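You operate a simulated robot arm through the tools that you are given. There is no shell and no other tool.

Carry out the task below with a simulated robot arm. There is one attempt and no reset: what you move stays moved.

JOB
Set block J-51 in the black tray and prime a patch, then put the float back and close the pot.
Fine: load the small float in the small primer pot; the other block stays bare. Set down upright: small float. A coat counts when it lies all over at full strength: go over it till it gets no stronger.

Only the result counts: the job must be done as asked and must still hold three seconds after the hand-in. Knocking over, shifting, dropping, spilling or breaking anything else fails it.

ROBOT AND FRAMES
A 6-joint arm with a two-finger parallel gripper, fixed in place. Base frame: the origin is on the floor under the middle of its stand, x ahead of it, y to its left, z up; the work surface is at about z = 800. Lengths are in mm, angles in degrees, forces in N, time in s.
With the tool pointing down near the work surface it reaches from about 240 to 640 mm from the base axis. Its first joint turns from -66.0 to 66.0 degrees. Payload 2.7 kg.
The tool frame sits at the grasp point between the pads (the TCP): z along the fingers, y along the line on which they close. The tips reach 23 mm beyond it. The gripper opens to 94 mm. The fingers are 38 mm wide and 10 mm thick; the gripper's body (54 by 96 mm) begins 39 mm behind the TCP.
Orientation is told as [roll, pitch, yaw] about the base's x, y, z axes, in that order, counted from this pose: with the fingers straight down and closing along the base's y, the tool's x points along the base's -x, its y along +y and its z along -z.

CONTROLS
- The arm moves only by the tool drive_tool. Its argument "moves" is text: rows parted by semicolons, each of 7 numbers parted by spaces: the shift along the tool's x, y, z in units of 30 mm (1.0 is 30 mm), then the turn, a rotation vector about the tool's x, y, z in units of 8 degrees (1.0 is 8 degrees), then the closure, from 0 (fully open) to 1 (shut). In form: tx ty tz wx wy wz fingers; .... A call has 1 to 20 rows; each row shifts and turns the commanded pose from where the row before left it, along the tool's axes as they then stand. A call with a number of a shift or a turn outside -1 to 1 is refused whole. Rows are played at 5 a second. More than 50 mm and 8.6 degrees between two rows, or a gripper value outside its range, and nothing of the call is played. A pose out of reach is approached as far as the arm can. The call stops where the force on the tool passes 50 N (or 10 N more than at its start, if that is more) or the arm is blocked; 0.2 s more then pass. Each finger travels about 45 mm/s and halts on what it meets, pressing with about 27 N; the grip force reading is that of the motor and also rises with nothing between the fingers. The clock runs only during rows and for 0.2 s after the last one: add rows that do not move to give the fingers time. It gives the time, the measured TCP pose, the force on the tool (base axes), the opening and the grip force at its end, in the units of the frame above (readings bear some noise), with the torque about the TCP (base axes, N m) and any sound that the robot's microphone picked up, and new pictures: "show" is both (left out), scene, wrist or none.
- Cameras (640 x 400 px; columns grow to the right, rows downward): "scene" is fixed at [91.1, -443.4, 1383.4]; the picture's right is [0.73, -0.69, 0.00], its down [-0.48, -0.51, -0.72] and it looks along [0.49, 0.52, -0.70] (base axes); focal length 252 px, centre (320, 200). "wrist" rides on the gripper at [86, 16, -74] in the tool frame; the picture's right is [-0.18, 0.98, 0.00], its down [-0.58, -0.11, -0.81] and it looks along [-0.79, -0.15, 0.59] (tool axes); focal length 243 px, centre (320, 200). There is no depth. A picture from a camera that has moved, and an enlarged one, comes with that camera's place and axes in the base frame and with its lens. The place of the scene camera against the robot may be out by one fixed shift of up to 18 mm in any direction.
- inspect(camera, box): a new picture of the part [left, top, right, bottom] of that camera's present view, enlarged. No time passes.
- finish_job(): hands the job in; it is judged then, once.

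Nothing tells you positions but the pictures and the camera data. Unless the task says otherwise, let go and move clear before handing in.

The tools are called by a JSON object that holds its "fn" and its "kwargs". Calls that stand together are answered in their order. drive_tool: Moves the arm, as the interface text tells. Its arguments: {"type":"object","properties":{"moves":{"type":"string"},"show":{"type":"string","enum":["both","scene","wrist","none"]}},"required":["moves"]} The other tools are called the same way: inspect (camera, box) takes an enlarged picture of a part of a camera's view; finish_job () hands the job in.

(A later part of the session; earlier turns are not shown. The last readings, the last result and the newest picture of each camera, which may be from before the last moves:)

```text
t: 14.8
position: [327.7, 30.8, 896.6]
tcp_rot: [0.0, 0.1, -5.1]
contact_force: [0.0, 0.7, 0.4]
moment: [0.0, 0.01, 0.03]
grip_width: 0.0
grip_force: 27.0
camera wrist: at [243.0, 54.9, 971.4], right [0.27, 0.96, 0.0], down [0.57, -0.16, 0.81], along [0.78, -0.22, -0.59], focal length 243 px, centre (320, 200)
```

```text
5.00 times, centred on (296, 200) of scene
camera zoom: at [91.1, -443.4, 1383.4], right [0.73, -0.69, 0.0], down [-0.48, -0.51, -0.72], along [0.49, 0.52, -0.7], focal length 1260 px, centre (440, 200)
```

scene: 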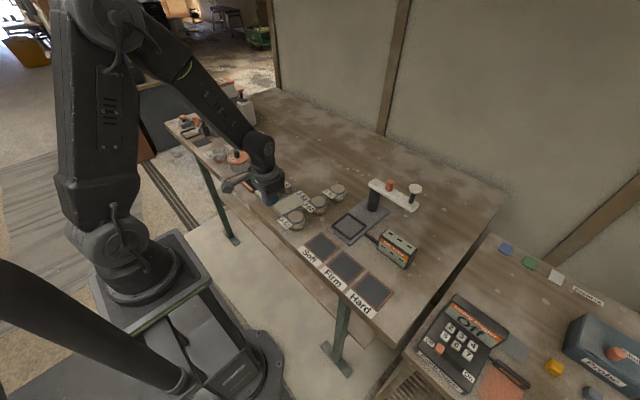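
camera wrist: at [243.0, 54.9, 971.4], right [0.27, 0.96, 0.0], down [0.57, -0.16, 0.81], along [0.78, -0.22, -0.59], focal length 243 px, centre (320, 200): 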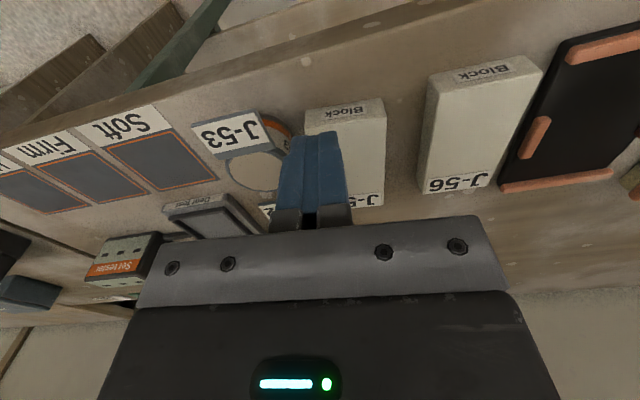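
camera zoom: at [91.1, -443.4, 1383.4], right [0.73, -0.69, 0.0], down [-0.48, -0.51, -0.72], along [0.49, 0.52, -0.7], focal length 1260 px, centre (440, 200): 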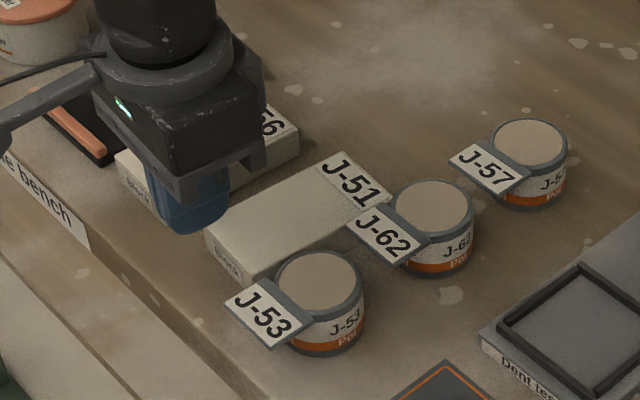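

The closed fingers are in front of J-51's near face, well clear of J-53's tag. I'll descend to tip height of about 806.

{"fn": "drive_tool", "kwargs": {"moves": "0 0 0.76 0 0 0 1; 0 0 0.76 0 0 0 1; 0 0 0.75 0 0 0 1; 0 0 0 0 0 0 1"}}

{"fn": "inspect", "kwargs": {"camera": "scene", "box": [256, 170, 336, 230]}}

{"fn": "inspect", "kwargs": {"camera": "wrist", "box": [200, 20, 440, 240]}}

```text
t: 15.8
position: [327.0, 32.0, 828.9]
tcp_rot: [0.0, 0.1, -5.0]
contact_force: [-0.4, -0.4, 0.1]
moment: [0.01, 0.03, 0.04]
grip_width: 0.0
grip_force: 27.1
camera wrist: at [242.9, 56.3, 903.4], right [0.27, 0.96, 0.0], down [0.57, -0.16, 0.81], along [0.78, -0.22, -0.59], focal length 243 px, centre (320, 200)
```

scene: 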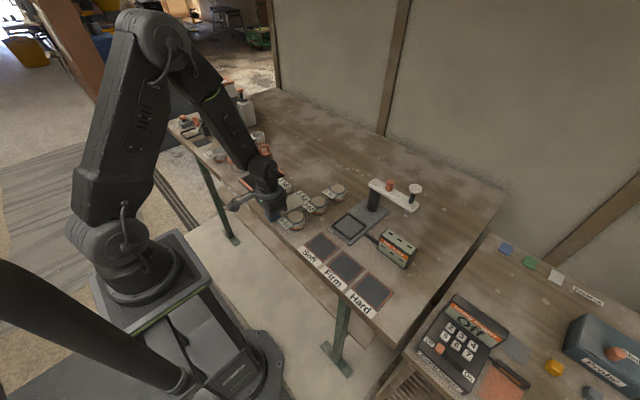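
wrist: 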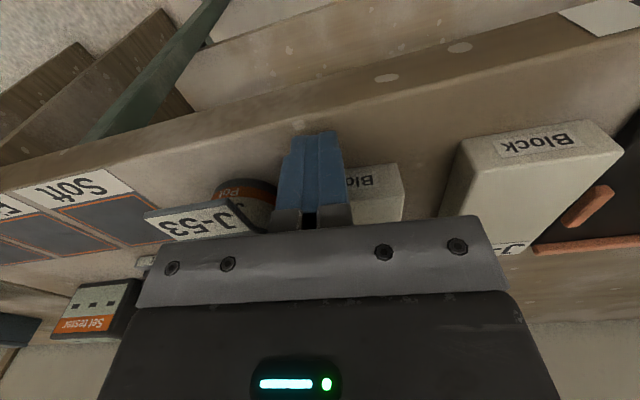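

```text
6.67 times, centred on (296, 200) of scene
camera zoom: at [91.1, -443.4, 1383.4], right [0.73, -0.69, 0.0], down [-0.48, -0.51, -0.72], along [0.49, 0.52, -0.7], focal length 1680 px, centre (480, 200)
```

zoom: 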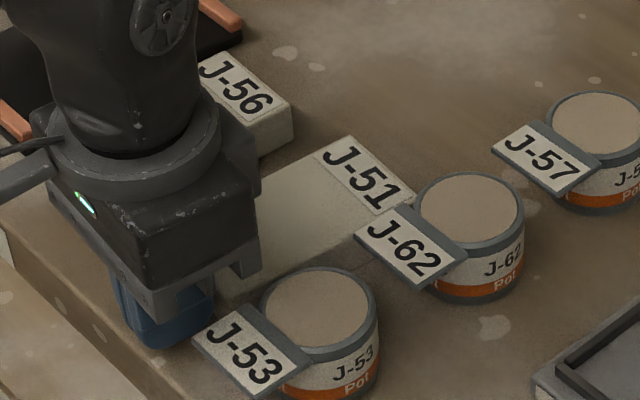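

```text
1.82 times, centred on (320, 130) of wrist
camera zoom: at [242.9, 56.3, 903.4], right [0.27, 0.96, 0.0], down [0.57, -0.16, 0.81], along [0.78, -0.22, -0.59], focal length 441 px, centre (320, 327)
```

zoom: 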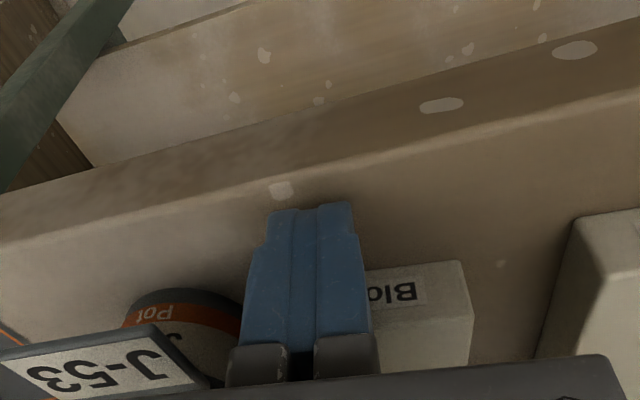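

Clear. I'll push forward at about 15° toward +y in small steps and watch the block's motion.

{"fn": "drive_tool", "kwargs": {"moves": "-0.1 0 0 0 0 0 1; -0.1 0 0 0 0 0 1; -0.167 0.045 0 0 0 0 1; -0.167 0.045 0 0 0 0 1; -0.167 0.045 0 0 0 0 1; -0.167 0.045 0 0 0 0 1; 0 0 0 0 0 0 1", "show": "wrist"}}

{"fn": "inspect", "kwargs": {"camera": "scene", "box": [256, 170, 336, 230]}}

```text
t: 17.4
position: [354.2, 35.3, 829.6]
tcp_rot: [0.1, 0.1, -4.9]
contact_force: [-0.7, -0.1, 0.0]
moment: [-0.02, -0.03, 0.02]
grip_width: 0.0
grip_force: 26.8
camera wrist: at [269.9, 59.4, 903.3], right [0.27, 0.96, 0.0], down [0.57, -0.16, 0.81], along [0.78, -0.22, -0.59], focal length 243 px, centre (320, 200)
```

wrist: 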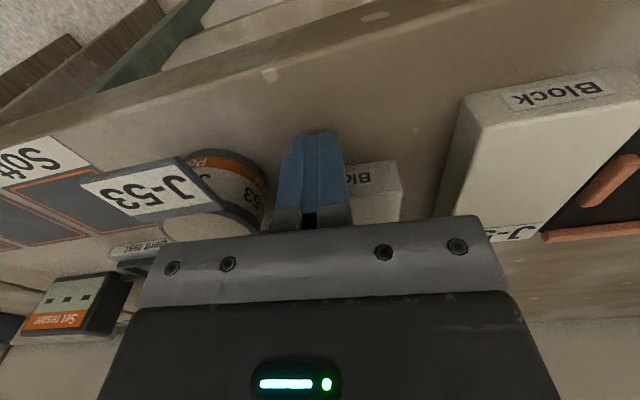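

```text
6.67 times, centred on (296, 200) of scene
camera zoom: at [91.1, -443.4, 1383.4], right [0.73, -0.69, 0.0], down [-0.48, -0.51, -0.72], along [0.49, 0.52, -0.7], focal length 1680 px, centre (480, 200)
```

zoom: 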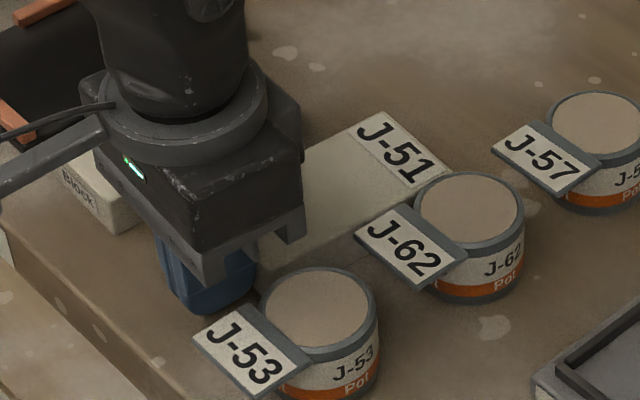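

{"fn": "inspect", "kwargs": {"camera": "wrist", "box": [260, 120, 460, 245]}}

{"fn": "inspect", "kwargs": {"camera": "scene", "box": [296, 176, 332, 212]}}

```text
3.20 times, centred on (360, 182) of wrist
camera zoom: at [269.9, 59.4, 903.3], right [0.27, 0.96, 0.0], down [0.57, -0.16, 0.81], along [0.78, -0.22, -0.59], focal length 776 px, centre (192, 256)
```

zoom: 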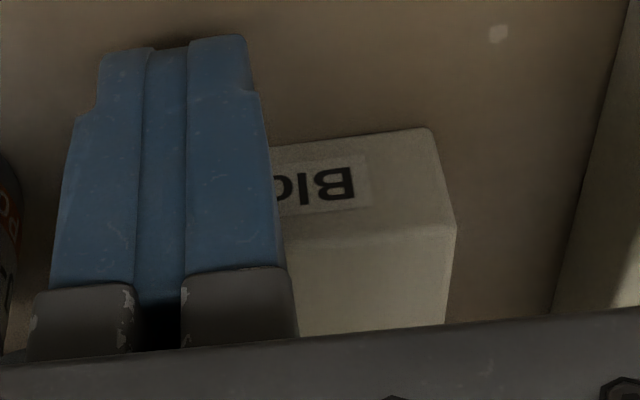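

```text
11.11 times, centred on (314, 194) of scene
camera zoom: at [91.1, -443.4, 1383.4], right [0.73, -0.69, 0.0], down [-0.48, -0.51, -0.72], along [0.49, 0.52, -0.7], focal length 2800 px, centre (387, 267)
```

zoom: 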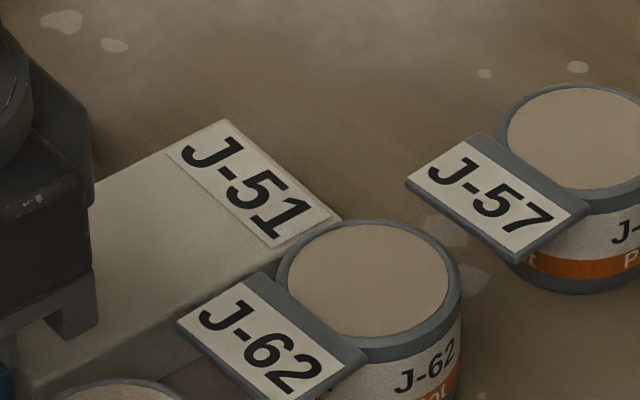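

The block moved about (+25, +2) cleanly, and the cans are unmoved. I'll continue pushing another 50 mm with a bit more +y.

{"fn": "drive_tool", "kwargs": {"moves": "-0.167 0.055 0 0 0 0 1; -0.167 0.055 0 0 0 0 1; -0.167 0.055 0 0 0 0 1; -0.167 0.055 0 0 0 0 1; -0.167 0.055 0 0 0 0 1; -0.167 0.055 0 0 0 0 1; -0.167 0.055 0 0 0 0 1; -0.167 0.055 0 0 0 0 1; -0.167 0.055 0 0 0 0 1; -0.167 0.055 0 0 0 0 1; 0 0 0 0 0 0 1", "show": "wrist"}}

{"fn": "inspect", "kwargs": {"camera": "scene", "box": [256, 160, 352, 232]}}

```text
t: 19.8
position: [404.0, 47.4, 828.3]
tcp_rot: [-0.1, 0.1, -5.0]
contact_force: [-0.5, -0.9, -0.2]
moment: [0.03, -0.01, 0.01]
grip_width: 0.3
grip_force: 27.0
camera wrist: at [320.7, 71.4, 903.0], right [0.27, 0.96, 0.0], down [0.57, -0.16, 0.8], along [0.78, -0.22, -0.59], focal length 243 px, centre (320, 200)
```

wrist: 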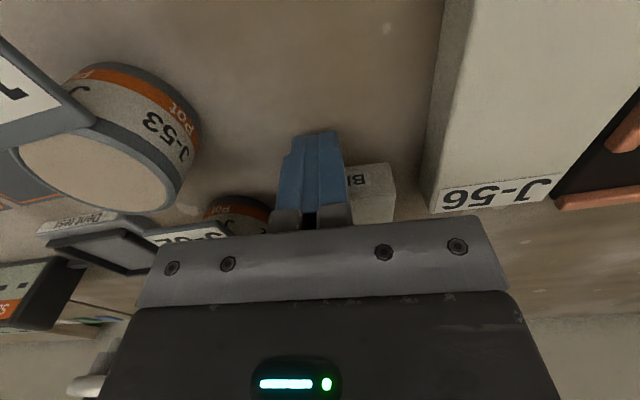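

```text
5.56 times, centred on (304, 196) of scene
camera zoom: at [91.1, -443.4, 1383.4], right [0.73, -0.69, 0.0], down [-0.48, -0.51, -0.72], along [0.49, 0.52, -0.7], focal length 1400 px, centre (409, 222)
```

zoom: 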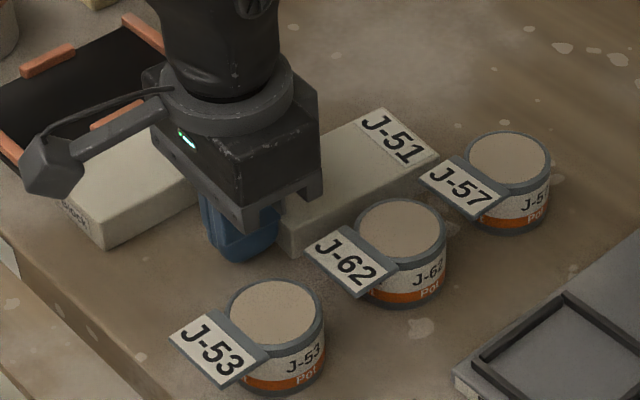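

J-51 is now in open space, clear of all cans. I'll back off, lift, open the fingers, and measure the block's new pose.

{"fn": "drive_tool", "kwargs": {"moves": "0.25 0 0 0 0 0 1; 0.25 0 0 0 0 0 1; 0 0 -0.8 0 0 0 1; 0 0 -0.8 0 0 0 0.8; -0.7 0 -0.3 0 0 0 0.5; -0.7 0 0 0 0 0 0.23; 0 0 0 0 0 0 0.23; 0 0 0 0 0 0 0.23; 0 0 0 0 0 0 0.23", "show": "wrist"}}

{"fn": "inspect", "kwargs": {"camera": "wrist", "box": [230, 0, 430, 125]}}

{"fn": "inspect", "kwargs": {"camera": "wrist", "box": [250, 100, 430, 212]}}

{"fn": "inspect", "kwargs": {"camera": "scene", "box": [256, 160, 352, 232]}}

```text
t: 21.8
position: [435.1, 42.8, 885.7]
tcp_rot: [0.0, 0.0, -5.1]
contact_force: [0.5, 0.7, -0.1]
moment: [0.0, -0.02, 0.01]
grip_width: 72.3
grip_force: 0.1
camera wrist: at [349.7, 67.5, 960.6], right [0.27, 0.96, 0.0], down [0.57, -0.16, 0.81], along [0.78, -0.22, -0.59], focal length 243 px, centre (320, 200)
```

wrist: 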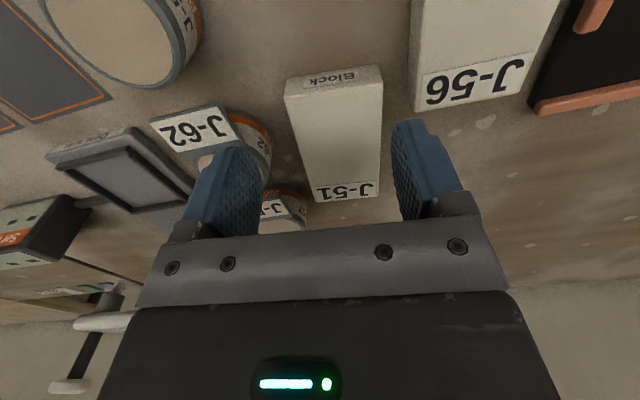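

```text
3.20 times, centred on (330, 62) of wrist
camera zoom: at [349.7, 67.5, 960.6], right [0.27, 0.96, 0.0], down [0.57, -0.16, 0.81], along [0.78, -0.22, -0.59], focal length 776 px, centre (288, 640)
```

zoom: 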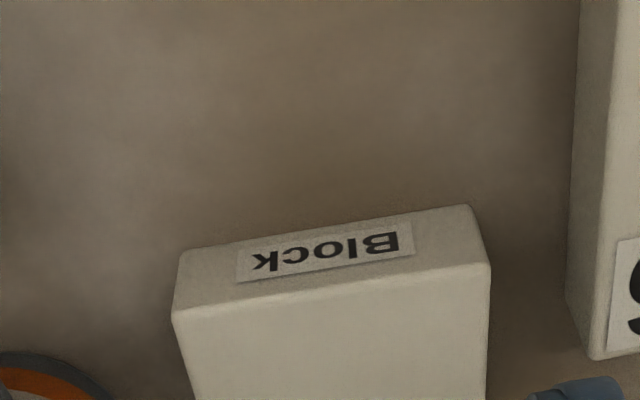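

```text
3.56 times, centred on (340, 156) of wrist
camera zoom: at [349.7, 67.5, 960.6], right [0.27, 0.96, 0.0], down [0.57, -0.16, 0.81], along [0.78, -0.22, -0.59], focal length 863 px, centre (249, 356)
```

zoom: 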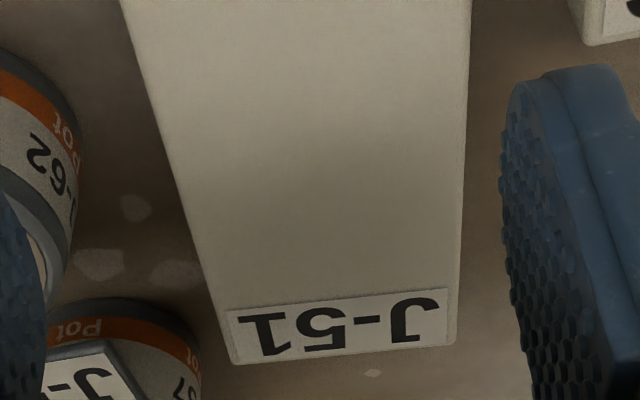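

```text
5.56 times, centred on (304, 196) of scene
camera zoom: at [91.1, -443.4, 1383.4], right [0.73, -0.69, 0.0], down [-0.48, -0.51, -0.72], along [0.49, 0.52, -0.7], focal length 1400 px, centre (409, 222)
```

zoom: 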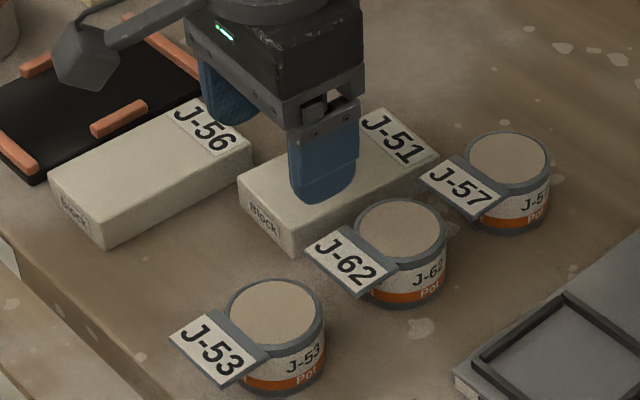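

J-51 is centred about 48 mm ahead and 7.5 mm to +y of the tool, yawed about -6.2°. I'll align over it with a 66 mm opening (biased away from the cans) and come down partway to check.

{"fn": "drive_tool", "kwargs": {"moves": "-0.8 0.15 0 0 0 0 0.298; -0.807 0.152 0 0 0 0.1375 0.298; 0 0 0.6 0 0 0 0.298; 0 0 0.6 0 0 0 0.298; 0 0 0 0 0 0 0.298; 0 0 0 0 0 0 0.298", "show": "wrist"}}

{"fn": "inspect", "kwargs": {"camera": "scene", "box": [288, 165, 344, 207]}}

{"fn": "inspect", "kwargs": {"camera": "wrist", "box": [180, 40, 440, 225]}}

```text
t: 23.1
position: [481.9, 48.6, 848.9]
tcp_rot: [0.0, 0.1, -6.1]
contact_force: [-0.4, -0.2, 0.1]
moment: [0.0, -0.01, -0.03]
grip_width: 66.1
grip_force: 0.0
camera wrist: at [397.7, 73.4, 923.9], right [0.29, 0.96, 0.0], down [0.57, -0.17, 0.81], along [0.77, -0.23, -0.59], focal length 243 px, centre (320, 200)
```

wrist: 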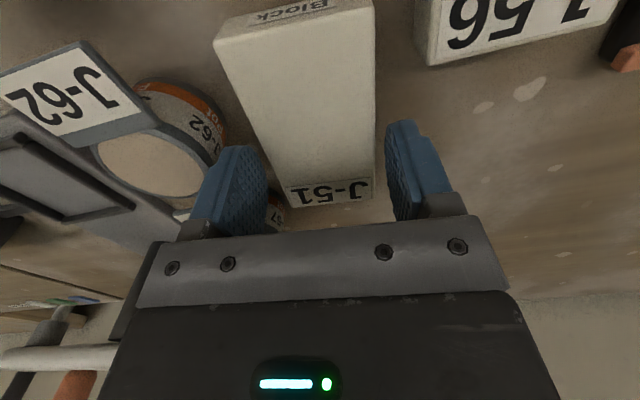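

```text
9.52 times, centred on (316, 186) of scene
camera zoom: at [91.1, -443.4, 1383.4], right [0.73, -0.69, 0.0], down [-0.48, -0.51, -0.72], along [0.49, 0.52, -0.7], focal length 2400 px, centre (358, 333)
```

zoom: 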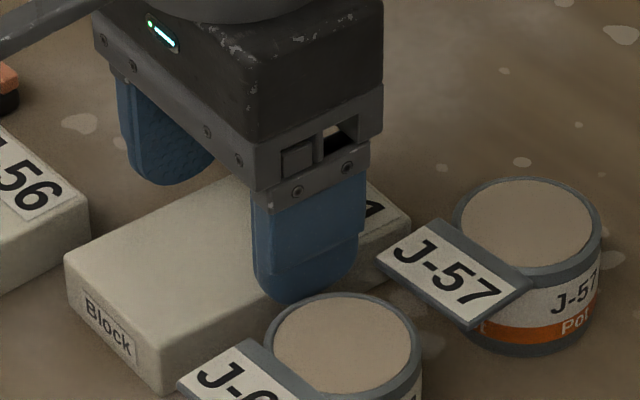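

```text
2.16 times, centred on (310, 132) of wrist
camera zoom: at [397.7, 73.4, 923.9], right [0.29, 0.96, 0.0], down [0.57, -0.17, 0.81], along [0.77, -0.23, -0.59], focal length 525 px, centre (342, 346)
```

zoom: 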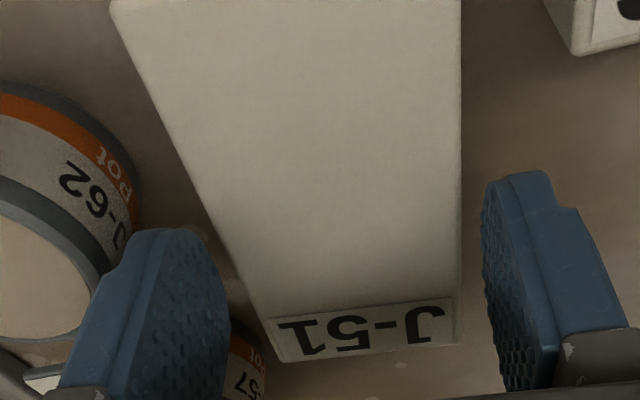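

The near corner of the left finger is close to J-62's rim, so I'll lift slightly, shift 12 mm forward to be clear of it, then descend.

{"fn": "drive_tool", "kwargs": {"moves": "0 0 -0.4 0 0 0 0.315; -0.2 0 0 0 0 0 0.315; -0.2 0 0 0 0 0 0.315; 0 0 0.3 0 0 0 0.315; 0 0 0 0 0 0 0.315", "show": "wrist"}}

{"fn": "inspect", "kwargs": {"camera": "wrist", "box": [120, 80, 320, 240]}}

{"fn": "inspect", "kwargs": {"camera": "scene", "box": [288, 165, 344, 207]}}

```text
t: 24.4
position: [494.2, 47.4, 851.3]
tcp_rot: [0.1, 0.1, -6.2]
contact_force: [0.2, 0.0, -0.4]
moment: [0.02, -0.01, -0.01]
grip_width: 64.3
grip_force: 0.1
camera wrist: at [409.6, 73.1, 926.0], right [0.29, 0.96, 0.0], down [0.57, -0.17, 0.81], along [0.77, -0.23, -0.59], focal length 243 px, centre (320, 200)
```

wrist: 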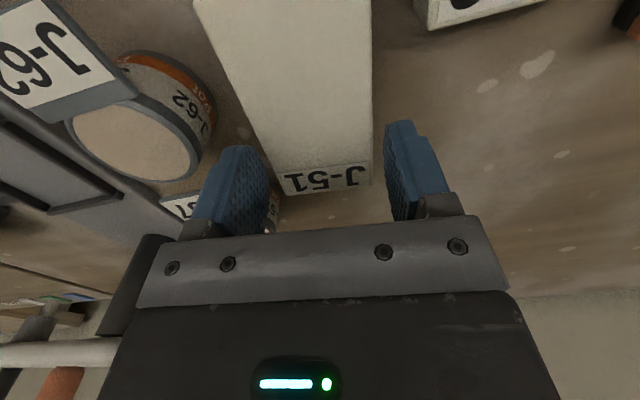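

```text
2.50 times, centred on (220, 160) of wrist
camera zoom: at [409.6, 73.1, 926.0], right [0.29, 0.96, 0.0], down [0.57, -0.17, 0.81], along [0.77, -0.23, -0.59], focal length 606 px, centre (570, 300)
```

zoom: 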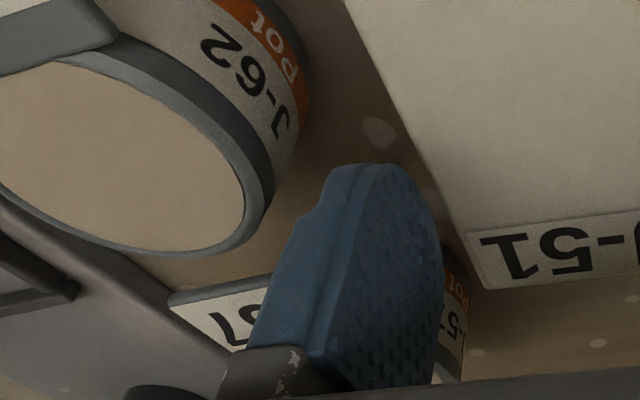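

```text
9.52 times, centred on (316, 186) of scene
camera zoom: at [91.1, -443.4, 1383.4], right [0.73, -0.69, 0.0], down [-0.48, -0.51, -0.72], along [0.49, 0.52, -0.7], focal length 2400 px, centre (358, 333)
```

zoom: 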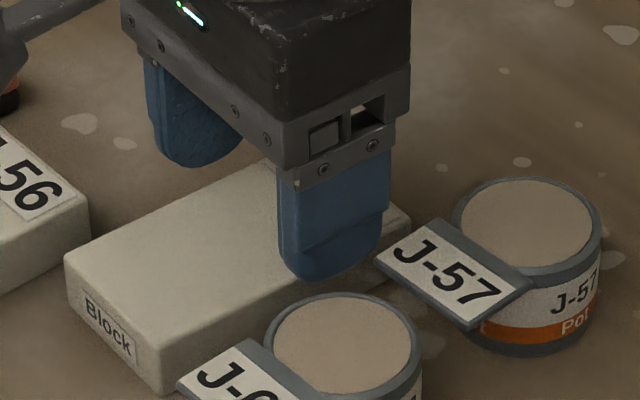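

Clear of both J-62 and J-57 by calculation (about 8 mm or more). I'll descend in small steps to z≈833 and close.

{"fn": "drive_tool", "kwargs": {"moves": "0 0 0.2 0 0 0 0.315; 0 0 0.2 0 0 0 0.315; 0 0 0.21 0 0 0 0.315; 0 0 0 0 0 0 0.315", "show": "none"}}

{"fn": "inspect", "kwargs": {"camera": "scene", "box": [288, 165, 344, 207]}}

```text
t: 25.4
position: [494.1, 47.4, 834.6]
tcp_rot: [0.1, 0.0, -6.1]
contact_force: [0.2, -0.6, 1.2]
moment: [-0.03, -0.01, -0.01]
grip_width: 64.4
grip_force: 0.1
```

```text
9.52 times, centred on (316, 186) of scene
camera zoom: at [91.1, -443.4, 1383.4], right [0.73, -0.69, 0.0], down [-0.48, -0.51, -0.72], along [0.49, 0.52, -0.7], focal length 2400 px, centre (358, 333)
```

zoom: 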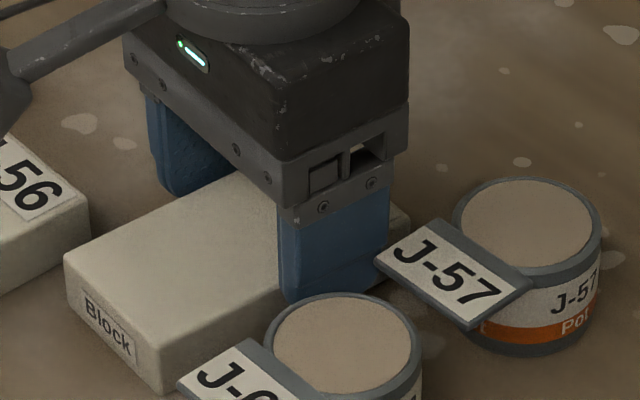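

No contact and nothing disturbed. Closing on the block now.

{"fn": "drive_tool", "kwargs": {"moves": "0 0 0 0 0 0 0.36; 0 0 0 0 0 0 0.42; 0 0 0 0 0 0 0.5; 0 0 0 0 0 0 0.5; 0 0 0 0 0 0 0.5", "show": "wrist"}}

{"fn": "inspect", "kwargs": {"camera": "scene", "box": [288, 165, 344, 207]}}

```text
t: 26.6
position: [493.8, 47.3, 834.6]
tcp_rot: [0.0, 0.1, -6.1]
contact_force: [0.9, 0.5, -0.2]
moment: [0.03, -0.05, -0.01]
grip_width: 59.4
grip_force: 27.1
camera wrist: at [409.7, 73.7, 909.5], right [0.29, 0.96, 0.0], down [0.57, -0.17, 0.81], along [0.77, -0.23, -0.59], focal length 243 px, centre (320, 200)
```

wrist: 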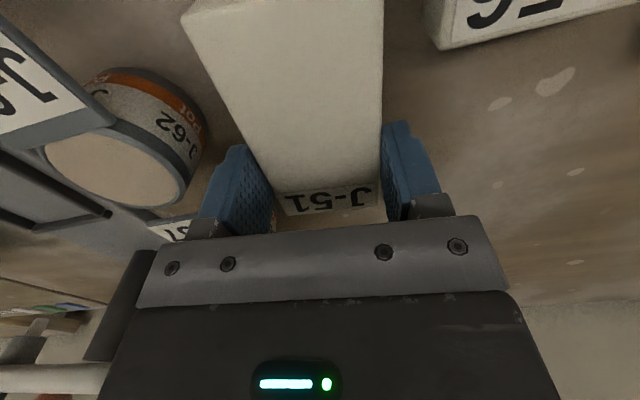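

```text
9.52 times, centred on (316, 186) of scene
camera zoom: at [91.1, -443.4, 1383.4], right [0.73, -0.69, 0.0], down [-0.48, -0.51, -0.72], along [0.49, 0.52, -0.7], focal length 2400 px, centre (358, 333)
```

zoom: 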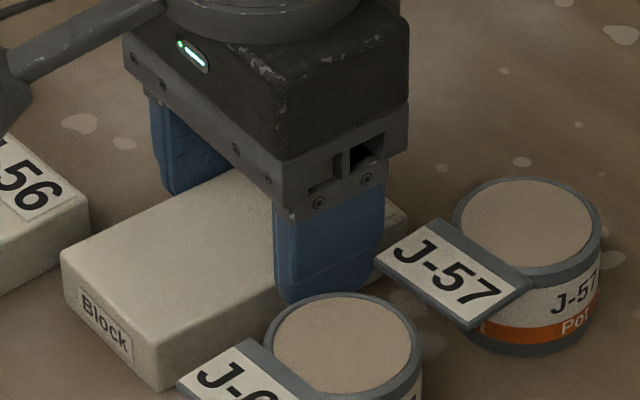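

J-51 is gripped (59.4 mm). Lifting it and checking its seat in the fingers.

{"fn": "drive_tool", "kwargs": {"moves": "0 0 -0.2 0 0 0 0.5; 0 0 -0.4 0 0 0 0.5; 0 0 -0.6 0 0 0 0.5; 0 0 -0.8 0 0 0 0.5; 0 0 -0.4 0 0 0 0.5; 0 0 0 0 0 0 0.5; 0 0 0 0 0 0 0.5"}}

{"fn": "inspect", "kwargs": {"camera": "wrist", "box": [160, 0, 420, 225]}}

{"fn": "inspect", "kwargs": {"camera": "scene", "box": [256, 140, 352, 232]}}

```text
t: 28.1
position: [492.5, 47.9, 906.2]
tcp_rot: [0.0, 0.1, -6.1]
contact_force: [0.3, -0.1, -0.5]
moment: [-0.02, -0.04, 0.0]
grip_width: 59.3
grip_force: 26.9
camera wrist: at [408.4, 74.3, 981.2], right [0.29, 0.96, 0.0], down [0.57, -0.17, 0.81], along [0.77, -0.23, -0.59], focal length 243 px, centre (320, 200)
```

scene: 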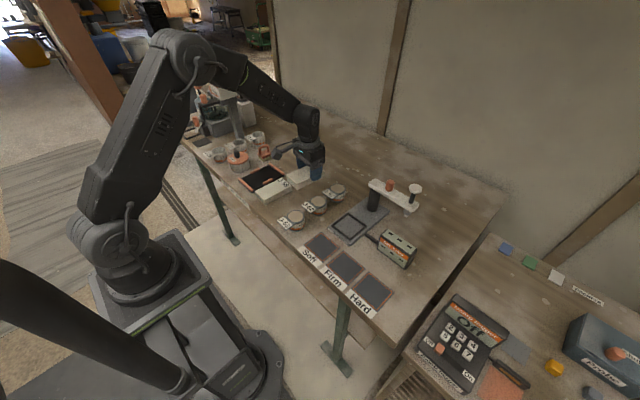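
wrist: 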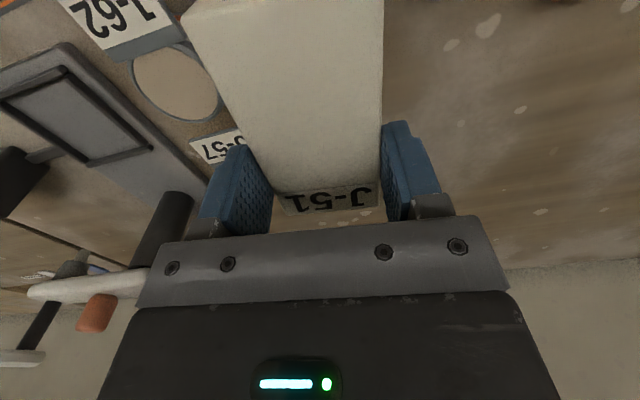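

```text
1.78 times, centred on (290, 112) of wrist
camera zoom: at [408.4, 74.3, 981.2], right [0.29, 0.96, 0.0], down [0.57, -0.17, 0.81], along [0.77, -0.23, -0.59], focal length 431 px, centre (373, 356)
```

zoom: 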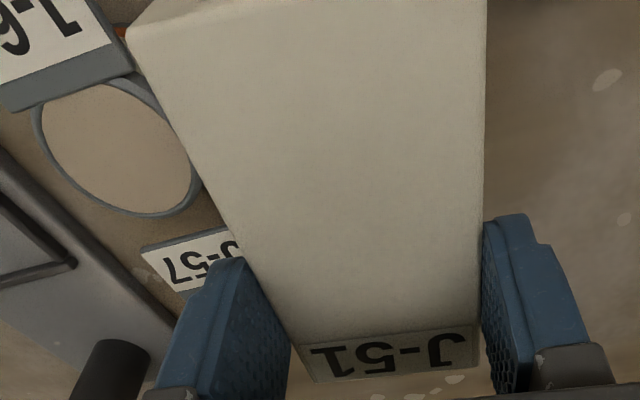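

```text
4.35 times, centred on (304, 186) of scene
camera zoom: at [91.1, -443.4, 1383.4], right [0.73, -0.69, 0.0], down [-0.48, -0.51, -0.72], along [0.49, 0.52, -0.7], focal length 1096 px, centre (390, 261)
```

zoom: 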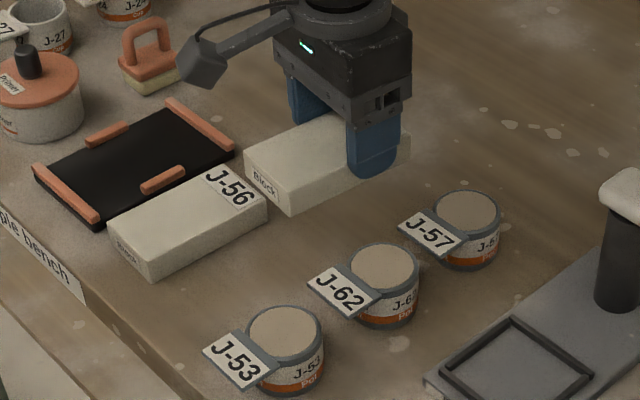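

The block sits in the grip with its centre about 12 mm toward the base from the TCP. Tray centre is about (415, 228.5). I'll carry the block over the tray at safe height and square it up.

{"fn": "drive_tool", "kwargs": {"moves": "0 0 0 0 0 -0.7 0.5; 0.3243 0.859 0 0 0 0 0.5; 0.3243 0.859 0 0 0 0 0.5; 0.3243 0.859 0 0 0 0 0.5; 0.3243 0.859 0 0 0 0 0.5; 0.3243 0.859 0 0 0 0 0.5; 0.3243 0.859 0 0 0 0 0.5; 0.3243 0.859 0 0 0 0 0.5; 0 0 0 0 0 0 0.5; 0 0 0 0 0 0 0.5", "show": "wrist"}}

{"fn": "inspect", "kwargs": {"camera": "scene", "box": [220, 130, 300, 205]}}

{"fn": "inspect", "kwargs": {"camera": "wrist", "box": [140, 0, 500, 225]}}

```text
t: 30.4
position: [428.8, 227.9, 907.1]
tcp_rot: [0.1, 0.1, -0.6]
contact_force: [0.4, 0.1, -1.2]
moment: [0.0, 0.0, 0.01]
grip_width: 59.6
grip_force: 27.3
camera wrist: at [341.8, 246.5, 981.4], right [0.19, 0.98, 0.0], down [0.58, -0.12, 0.81], along [0.79, -0.16, -0.59], focal length 243 px, centre (320, 200)
```

wrist: 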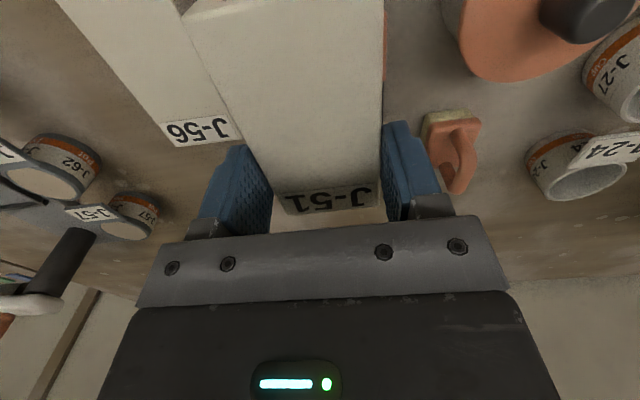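

```text
5.33 times, centred on (260, 168) of scene
camera zoom: at [91.1, -443.4, 1383.4], right [0.73, -0.69, 0.0], down [-0.48, -0.51, -0.72], along [0.49, 0.52, -0.7], focal length 1344 px, centre (640, 373)
```

zoom: 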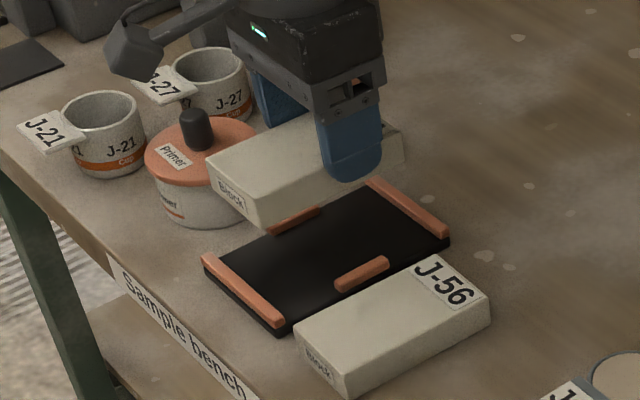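

```text
1.78 times, centred on (320, 112) of wrist
camera zoom: at [341.8, 246.5, 981.4], right [0.19, 0.98, 0.0], down [0.58, -0.12, 0.81], along [0.79, -0.16, -0.59], focal length 431 px, centre (320, 356)
```

zoom: 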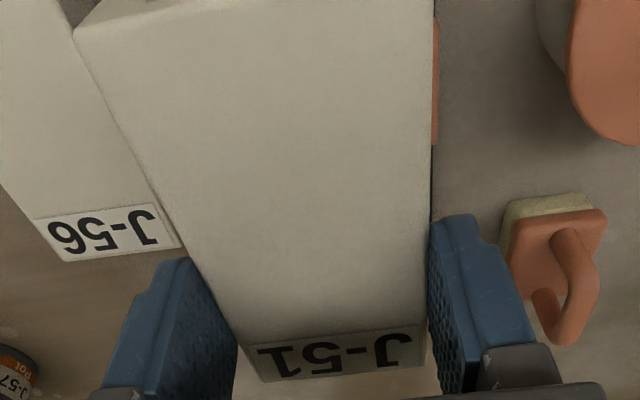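

{"fn": "drive_tool", "kwargs": {"moves": "0 0 0.5 0 0 0 0.5; 0 0 0.5 0 0 0 0.5; 0 0 0 0 0 0 0.5", "show": "none"}}

{"fn": "drive_tool", "kwargs": {"moves": "0 0 0 0 0 0 0.5", "show": "none"}}

{"fn": "drive_tool", "kwargs": {"moves": "0 0 0 0 0 0 0.5", "show": "none"}}

{"fn": "inspect", "kwargs": {"camera": "scene", "box": [230, 150, 294, 200]}}

```text
t: 31.1
position: [428.3, 229.5, 875.9]
tcp_rot: [0.1, 0.1, -0.5]
contact_force: [0.3, 0.0, -1.0]
moment: [-0.01, -0.02, 0.01]
grip_width: 59.4
grip_force: 26.5
```

```text
t: 31.6
position: [428.1, 229.3, 876.6]
tcp_rot: [0.0, 0.2, -0.5]
contact_force: [0.0, -0.2, -1.5]
moment: [-0.01, -0.03, -0.02]
grip_width: 59.5
grip_force: 27.2
```

```text
t: 31.9
position: [427.2, 229.0, 876.6]
tcp_rot: [0.1, 0.1, -0.5]
contact_force: [-0.5, 0.6, -0.6]
moment: [0.03, -0.04, 0.01]
grip_width: 59.5
grip_force: 27.2
```

```text
8.00 times, centred on (262, 175) of scene
camera zoom: at [91.1, -443.4, 1383.4], right [0.73, -0.69, 0.0], down [-0.48, -0.51, -0.72], along [0.49, 0.52, -0.7], focal length 2016 px, centre (784, 400)
```

zoom: 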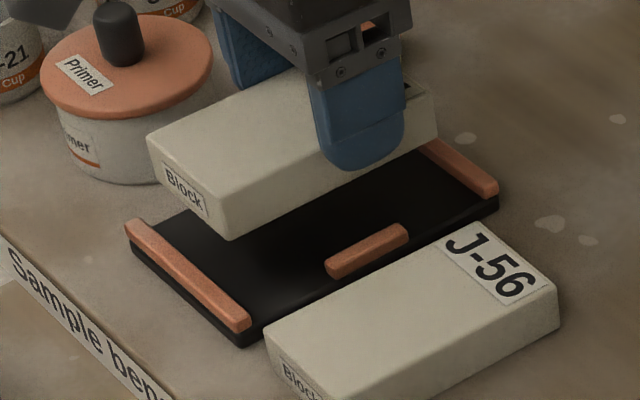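

The block is aligned with the tray. I'll lower it to just above the floor and then creep down until contact.

{"fn": "drive_tool", "kwargs": {"moves": "0.033 0 0.4 0 0 0 0.5; 0 0 0.4 0 0 0 0.5; 0 0 0.1 0 0 0 0.5; 0 0 0 0 0 0 0.5", "show": "wrist"}}

{"fn": "inspect", "kwargs": {"camera": "scene", "box": [230, 150, 294, 200]}}

```text
t: 33.0
position: [426.3, 228.7, 849.3]
tcp_rot: [0.1, 0.1, -0.5]
contact_force: [-0.2, -1.1, -1.9]
moment: [-0.02, -0.03, 0.0]
grip_width: 59.4
grip_force: 27.1
camera wrist: at [339.8, 246.5, 924.4], right [0.19, 0.98, 0.0], down [0.58, -0.12, 0.81], along [0.79, -0.16, -0.59], focal length 243 px, centre (320, 200)
```

wrist: 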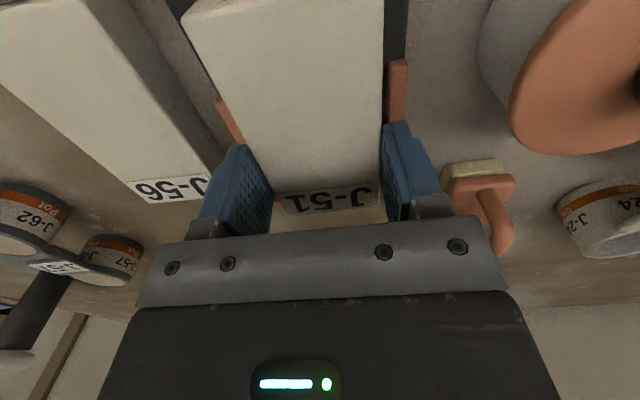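

```text
8.00 times, centred on (262, 175) of scene
camera zoom: at [91.1, -443.4, 1383.4], right [0.73, -0.69, 0.0], down [-0.48, -0.51, -0.72], along [0.49, 0.52, -0.7], focal length 2016 px, centre (784, 400)
```

zoom: 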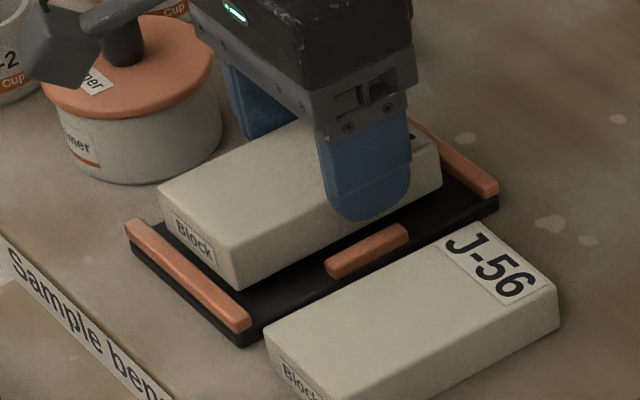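

{"fn": "drive_tool", "kwargs": {"moves": "0 0 0.05 0 0 0 0.5; 0 0 0.05 0 0 0 0.5; 0 0 0 0 0 0 0.5", "show": "none"}}

{"fn": "drive_tool", "kwargs": {"moves": "0 0 0.04 0 0 0 0.5; 0 0 0 0 0 0 0.5", "show": "none"}}

{"fn": "drive_tool", "kwargs": {"moves": "0 0 0.03 0 0 0 0.5; 0 0 0 0 0 0 0.5", "show": "none"}}

{"fn": "inspect", "kwargs": {"camera": "scene", "box": [230, 150, 294, 200]}}

```text
t: 33.8
position: [425.2, 228.5, 846.6]
tcp_rot: [0.1, 0.2, -0.5]
contact_force: [-1.2, 0.8, -0.9]
moment: [-0.03, 0.0, 0.02]
grip_width: 59.7
grip_force: 26.9
```

```text
t: 34.4
position: [426.8, 229.1, 845.8]
tcp_rot: [0.1, 0.1, -0.5]
contact_force: [-0.2, 0.5, -0.5]
moment: [-0.01, -0.05, 0.05]
grip_width: 59.3
grip_force: 27.0
```

```text
t: 35.0
position: [425.6, 229.8, 845.6]
tcp_rot: [0.0, 0.2, -0.5]
contact_force: [-0.9, -0.7, 4.5]
moment: [-0.09, 0.35, 0.1]
grip_width: 59.4
grip_force: 27.2
```

```text
8.00 times, centred on (262, 175) of scene
camera zoom: at [91.0, -443.4, 1383.4], right [0.73, -0.69, 0.0], down [-0.48, -0.51, -0.72], along [0.49, 0.52, -0.7], focal length 2016 px, centre (784, 400)
```

zoom: 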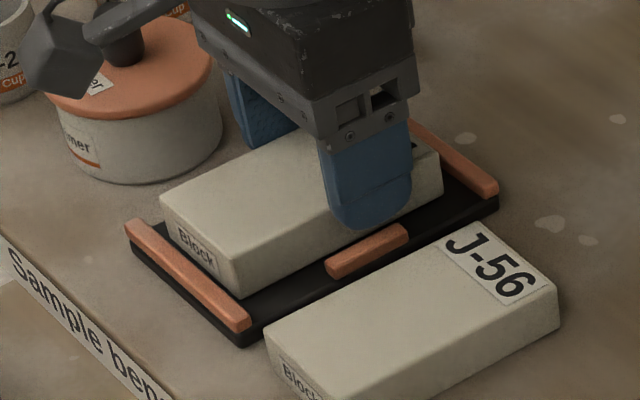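

The block has touched down on the tray floor (contact ~4.5 N at TCP z≈845.6). I'll release and lift straight up.

{"fn": "drive_tool", "kwargs": {"moves": "0 0 0.01 0 0 0 0.4; 0 0 0 0 0 0 0.33; 0 0 0 0 0 0 0.25; 0 0 0 0 0 0 0.25; 0 0 -0.3 0 0 0 0.25; 0 0 -0.7 0 0 0 0.25; 0 0 -1 0 0 0 0.1; 0 0 -1 0 0 0 0; 0 0 0 0 0 0 0; 0 0 0 0 0 0 0"}}

{"fn": "inspect", "kwargs": {"camera": "scene", "box": [230, 140, 310, 205]}}

{"fn": "inspect", "kwargs": {"camera": "wrist", "box": [200, 0, 460, 200]}}

```text
t: 37.1
position: [427.2, 229.9, 936.6]
tcp_rot: [0.1, 0.1, -0.5]
contact_force: [-0.3, 0.6, 0.3]
moment: [-0.03, 0.01, 0.01]
grip_width: 93.9
grip_force: 0.1
camera wrist: at [340.5, 246.7, 1010.2], right [0.19, 0.98, 0.0], down [0.58, -0.12, 0.81], along [0.79, -0.16, -0.59], focal length 243 px, centre (320, 200)
```

scene: 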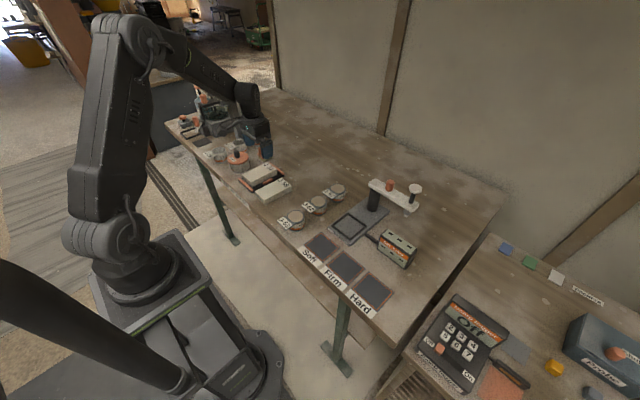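
wrist: 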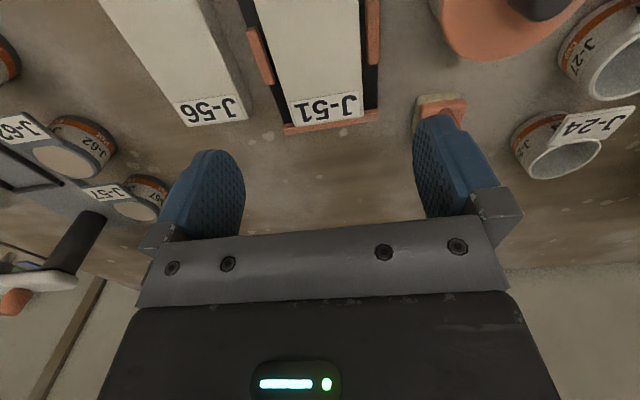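

```text
6.15 times, centred on (270, 172) of scene
camera zoom: at [91.1, -443.4, 1383.4], right [0.73, -0.69, 0.0], down [-0.48, -0.51, -0.72], along [0.49, 0.52, -0.7], focal length 1551 px, centre (628, 369)
```

zoom: 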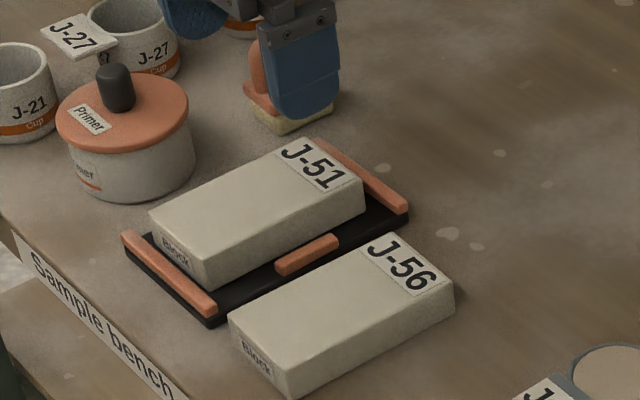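

```text
2.00 times, centred on (330, 100) of wrist
camera zoom: at [340.5, 246.7, 1010.2], right [0.19, 0.98, 0.0], down [0.58, -0.12, 0.81], along [0.79, -0.16, -0.59], focal length 485 px, centre (300, 400)
```

zoom: 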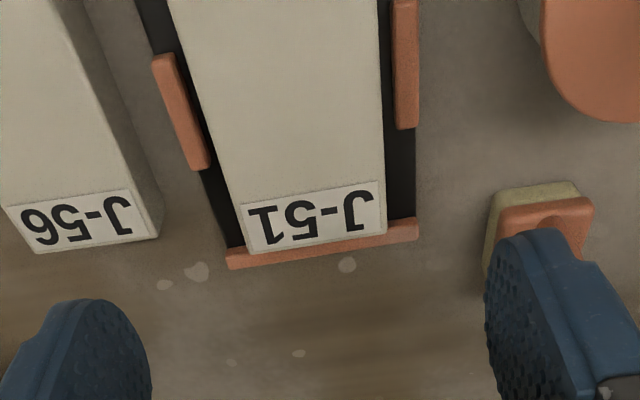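

J-51 sits in the tray. Next is the lid: I'll move above the pot and measure the knob.

{"fn": "drive_tool", "kwargs": {"moves": "0.3 0.946 -0.07 0 0 -0.06 0; 0.3 0.946 -0.07 0 0 0 0; 0.3 0.946 -0.07 0 0 0 0; 0.3 0.946 -0.07 0 0 0 0; 0 0 0 0 0 0 0; 0 0 0 0 0 0 0", "show": "wrist"}}

{"fn": "inspect", "kwargs": {"camera": "wrist", "box": [230, 20, 410, 170]}}

{"fn": "inspect", "kwargs": {"camera": "wrist", "box": [280, 60, 360, 130]}}

```text
t: 38.5
position: [393.2, 340.9, 944.3]
tcp_rot: [0.1, 0.1, -0.1]
contact_force: [0.2, 0.6, 1.0]
moment: [0.04, 0.0, 0.02]
grip_width: 94.0
grip_force: 0.0
camera wrist: at [307.1, 358.7, 1019.1], right [0.19, 0.98, 0.0], down [0.58, -0.11, 0.81], along [0.79, -0.15, -0.59], focal length 243 px, centre (320, 200)
```

wrist: 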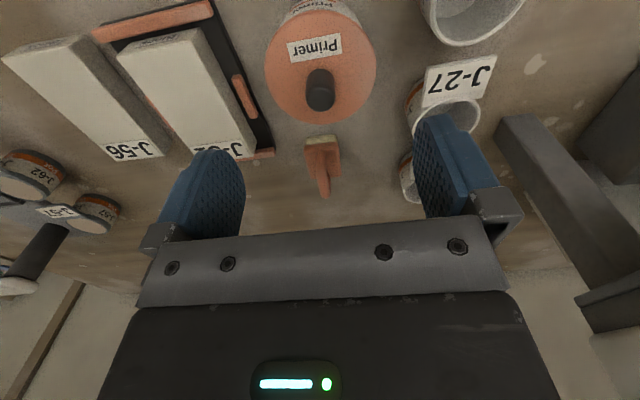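

```text
2.67 times, centred on (320, 95) of wrist
camera zoom: at [307.1, 358.7, 1019.1], right [0.19, 0.98, 0.0], down [0.58, -0.11, 0.81], along [0.79, -0.15, -0.59], focal length 647 px, centre (320, 480)
```

zoom: 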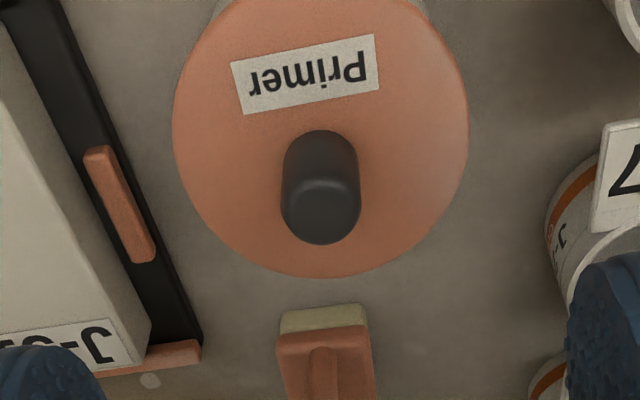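

```text
5.71 times, centred on (320, 95) of wrist
camera zoom: at [307.1, 358.7, 1019.1], right [0.19, 0.98, 0.0], down [0.58, -0.11, 0.81], along [0.79, -0.15, -0.59], focal length 1386 px, centre (320, 800)
```

zoom: 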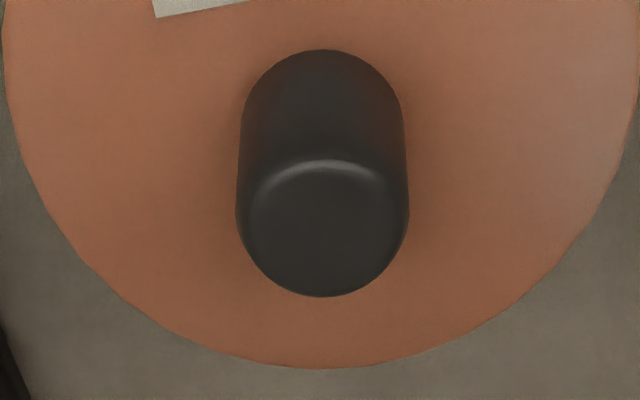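

The knob is almost exactly under the TCP, with its top at about z 875 and the lid surface at about 851. I'll narrow the fingers and descend partway to verify.

{"fn": "drive_tool", "kwargs": {"moves": "0 0 0.5 0 0 0 0.3; 0 0 0.5 0 0 0 0.47; 0 0 0.5 0 0 0 0.47; 0 0 0 0 0 0 0.47; 0 0 0 0 0 0 0.47", "show": "wrist"}}

{"fn": "inspect", "kwargs": {"camera": "wrist", "box": [230, 40, 410, 220]}}

{"fn": "inspect", "kwargs": {"camera": "scene", "box": [205, 120, 275, 180]}}

```text
t: 39.8
position: [392.6, 341.1, 896.6]
tcp_rot: [0.0, 0.1, -0.1]
contact_force: [0.5, 0.1, -0.3]
moment: [-0.02, -0.01, -0.01]
grip_width: 49.9
grip_force: 0.0
camera wrist: at [305.7, 358.8, 972.4], right [0.18, 0.98, 0.0], down [0.58, -0.11, 0.81], along [0.79, -0.15, -0.59], focal length 243 px, centre (320, 200)
```

wrist: 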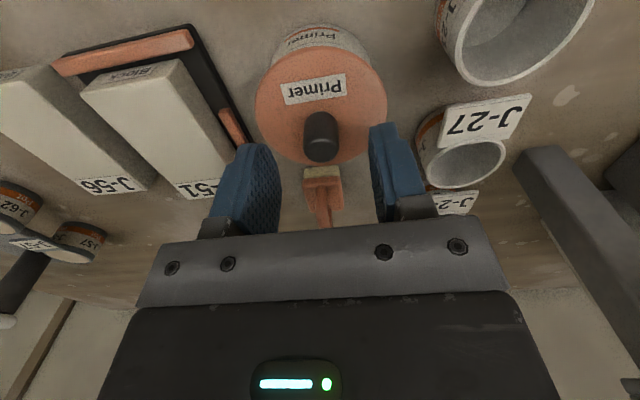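

```text
2.22 times, centred on (320, 130) of wrist
camera zoom: at [305.7, 358.8, 972.4], right [0.18, 0.98, 0.0], down [0.58, -0.11, 0.81], along [0.79, -0.15, -0.59], focal length 539 px, centre (320, 356)
```

zoom: 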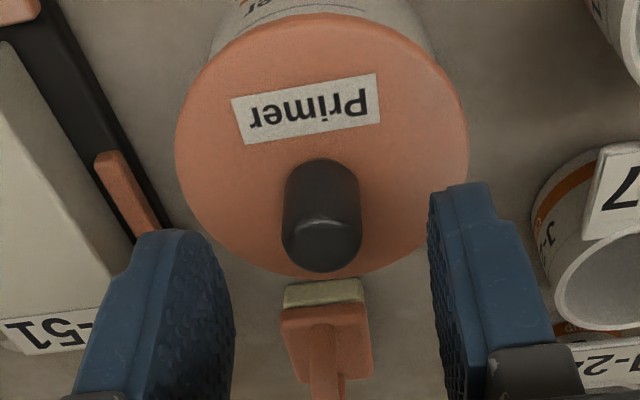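

```text
6.67 times, centred on (240, 150) of scene
camera zoom: at [91.1, -443.4, 1383.4], right [0.73, -0.69, 0.0], down [-0.48, -0.51, -0.72], along [0.49, 0.52, -0.7], focal length 1680 px, centre (853, 533)
```

zoom: 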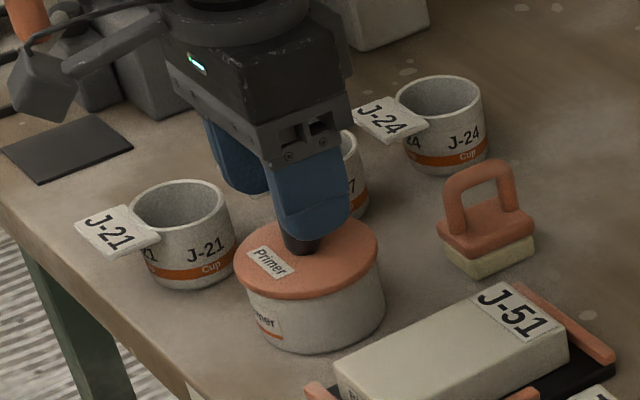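

{"fn": "drive_tool", "kwargs": {"moves": "0 0 0 0 0 0 0.47", "show": "none"}}

{"fn": "drive_tool", "kwargs": {"moves": "0 0 0 0 0 0 0.47", "show": "none"}}

{"fn": "drive_tool", "kwargs": {"moves": "0 0 0.33 0 0 0 0.55; 0 0 0 0 0 0 0.55; 0 0 0 0 0 0 0.55", "show": "wrist"}}

{"fn": "inspect", "kwargs": {"camera": "scene", "box": [215, 130, 255, 165]}}

```text
t: 40.1
position: [392.2, 342.3, 898.1]
tcp_rot: [0.2, 0.1, -0.1]
contact_force: [0.2, 0.2, 0.2]
moment: [-0.01, 0.02, -0.02]
grip_width: 49.6
grip_force: 0.0
```

```text
t: 40.5
position: [393.1, 341.7, 897.1]
tcp_rot: [0.1, 0.1, -0.1]
contact_force: [-0.7, -0.2, -0.6]
moment: [-0.01, -0.01, -0.02]
grip_width: 49.9
grip_force: 0.0
```

```text
t: 41.4
position: [392.1, 342.3, 888.1]
tcp_rot: [0.2, 0.1, -0.1]
contact_force: [0.2, 0.4, 0.2]
moment: [0.01, 0.04, -0.02]
grip_width: 42.6
grip_force: 0.1
camera wrist: at [304.9, 358.2, 962.5], right [0.18, 0.98, 0.0], down [0.58, -0.11, 0.81], along [0.79, -0.15, -0.59], focal length 243 px, centre (320, 200)
```

wrist: 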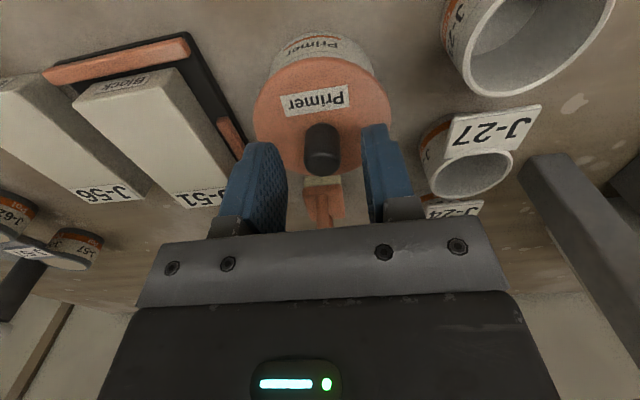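

```text
11.43 times, centred on (235, 148) of scene
camera zoom: at [91.1, -443.4, 1383.4], right [0.73, -0.69, 0.0], down [-0.48, -0.51, -0.72], along [0.49, 0.52, -0.7], focal length 2880 px, centre (1291, 800)
```

zoom: 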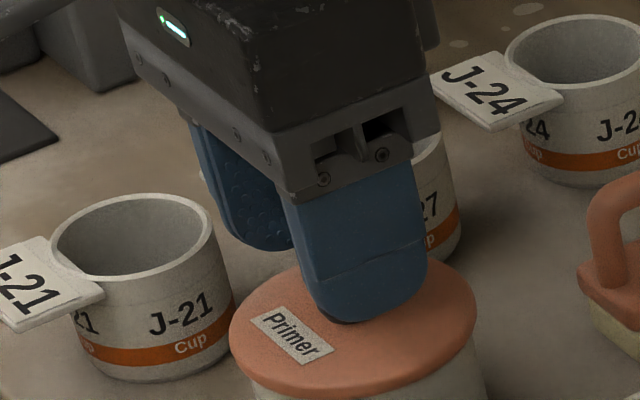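

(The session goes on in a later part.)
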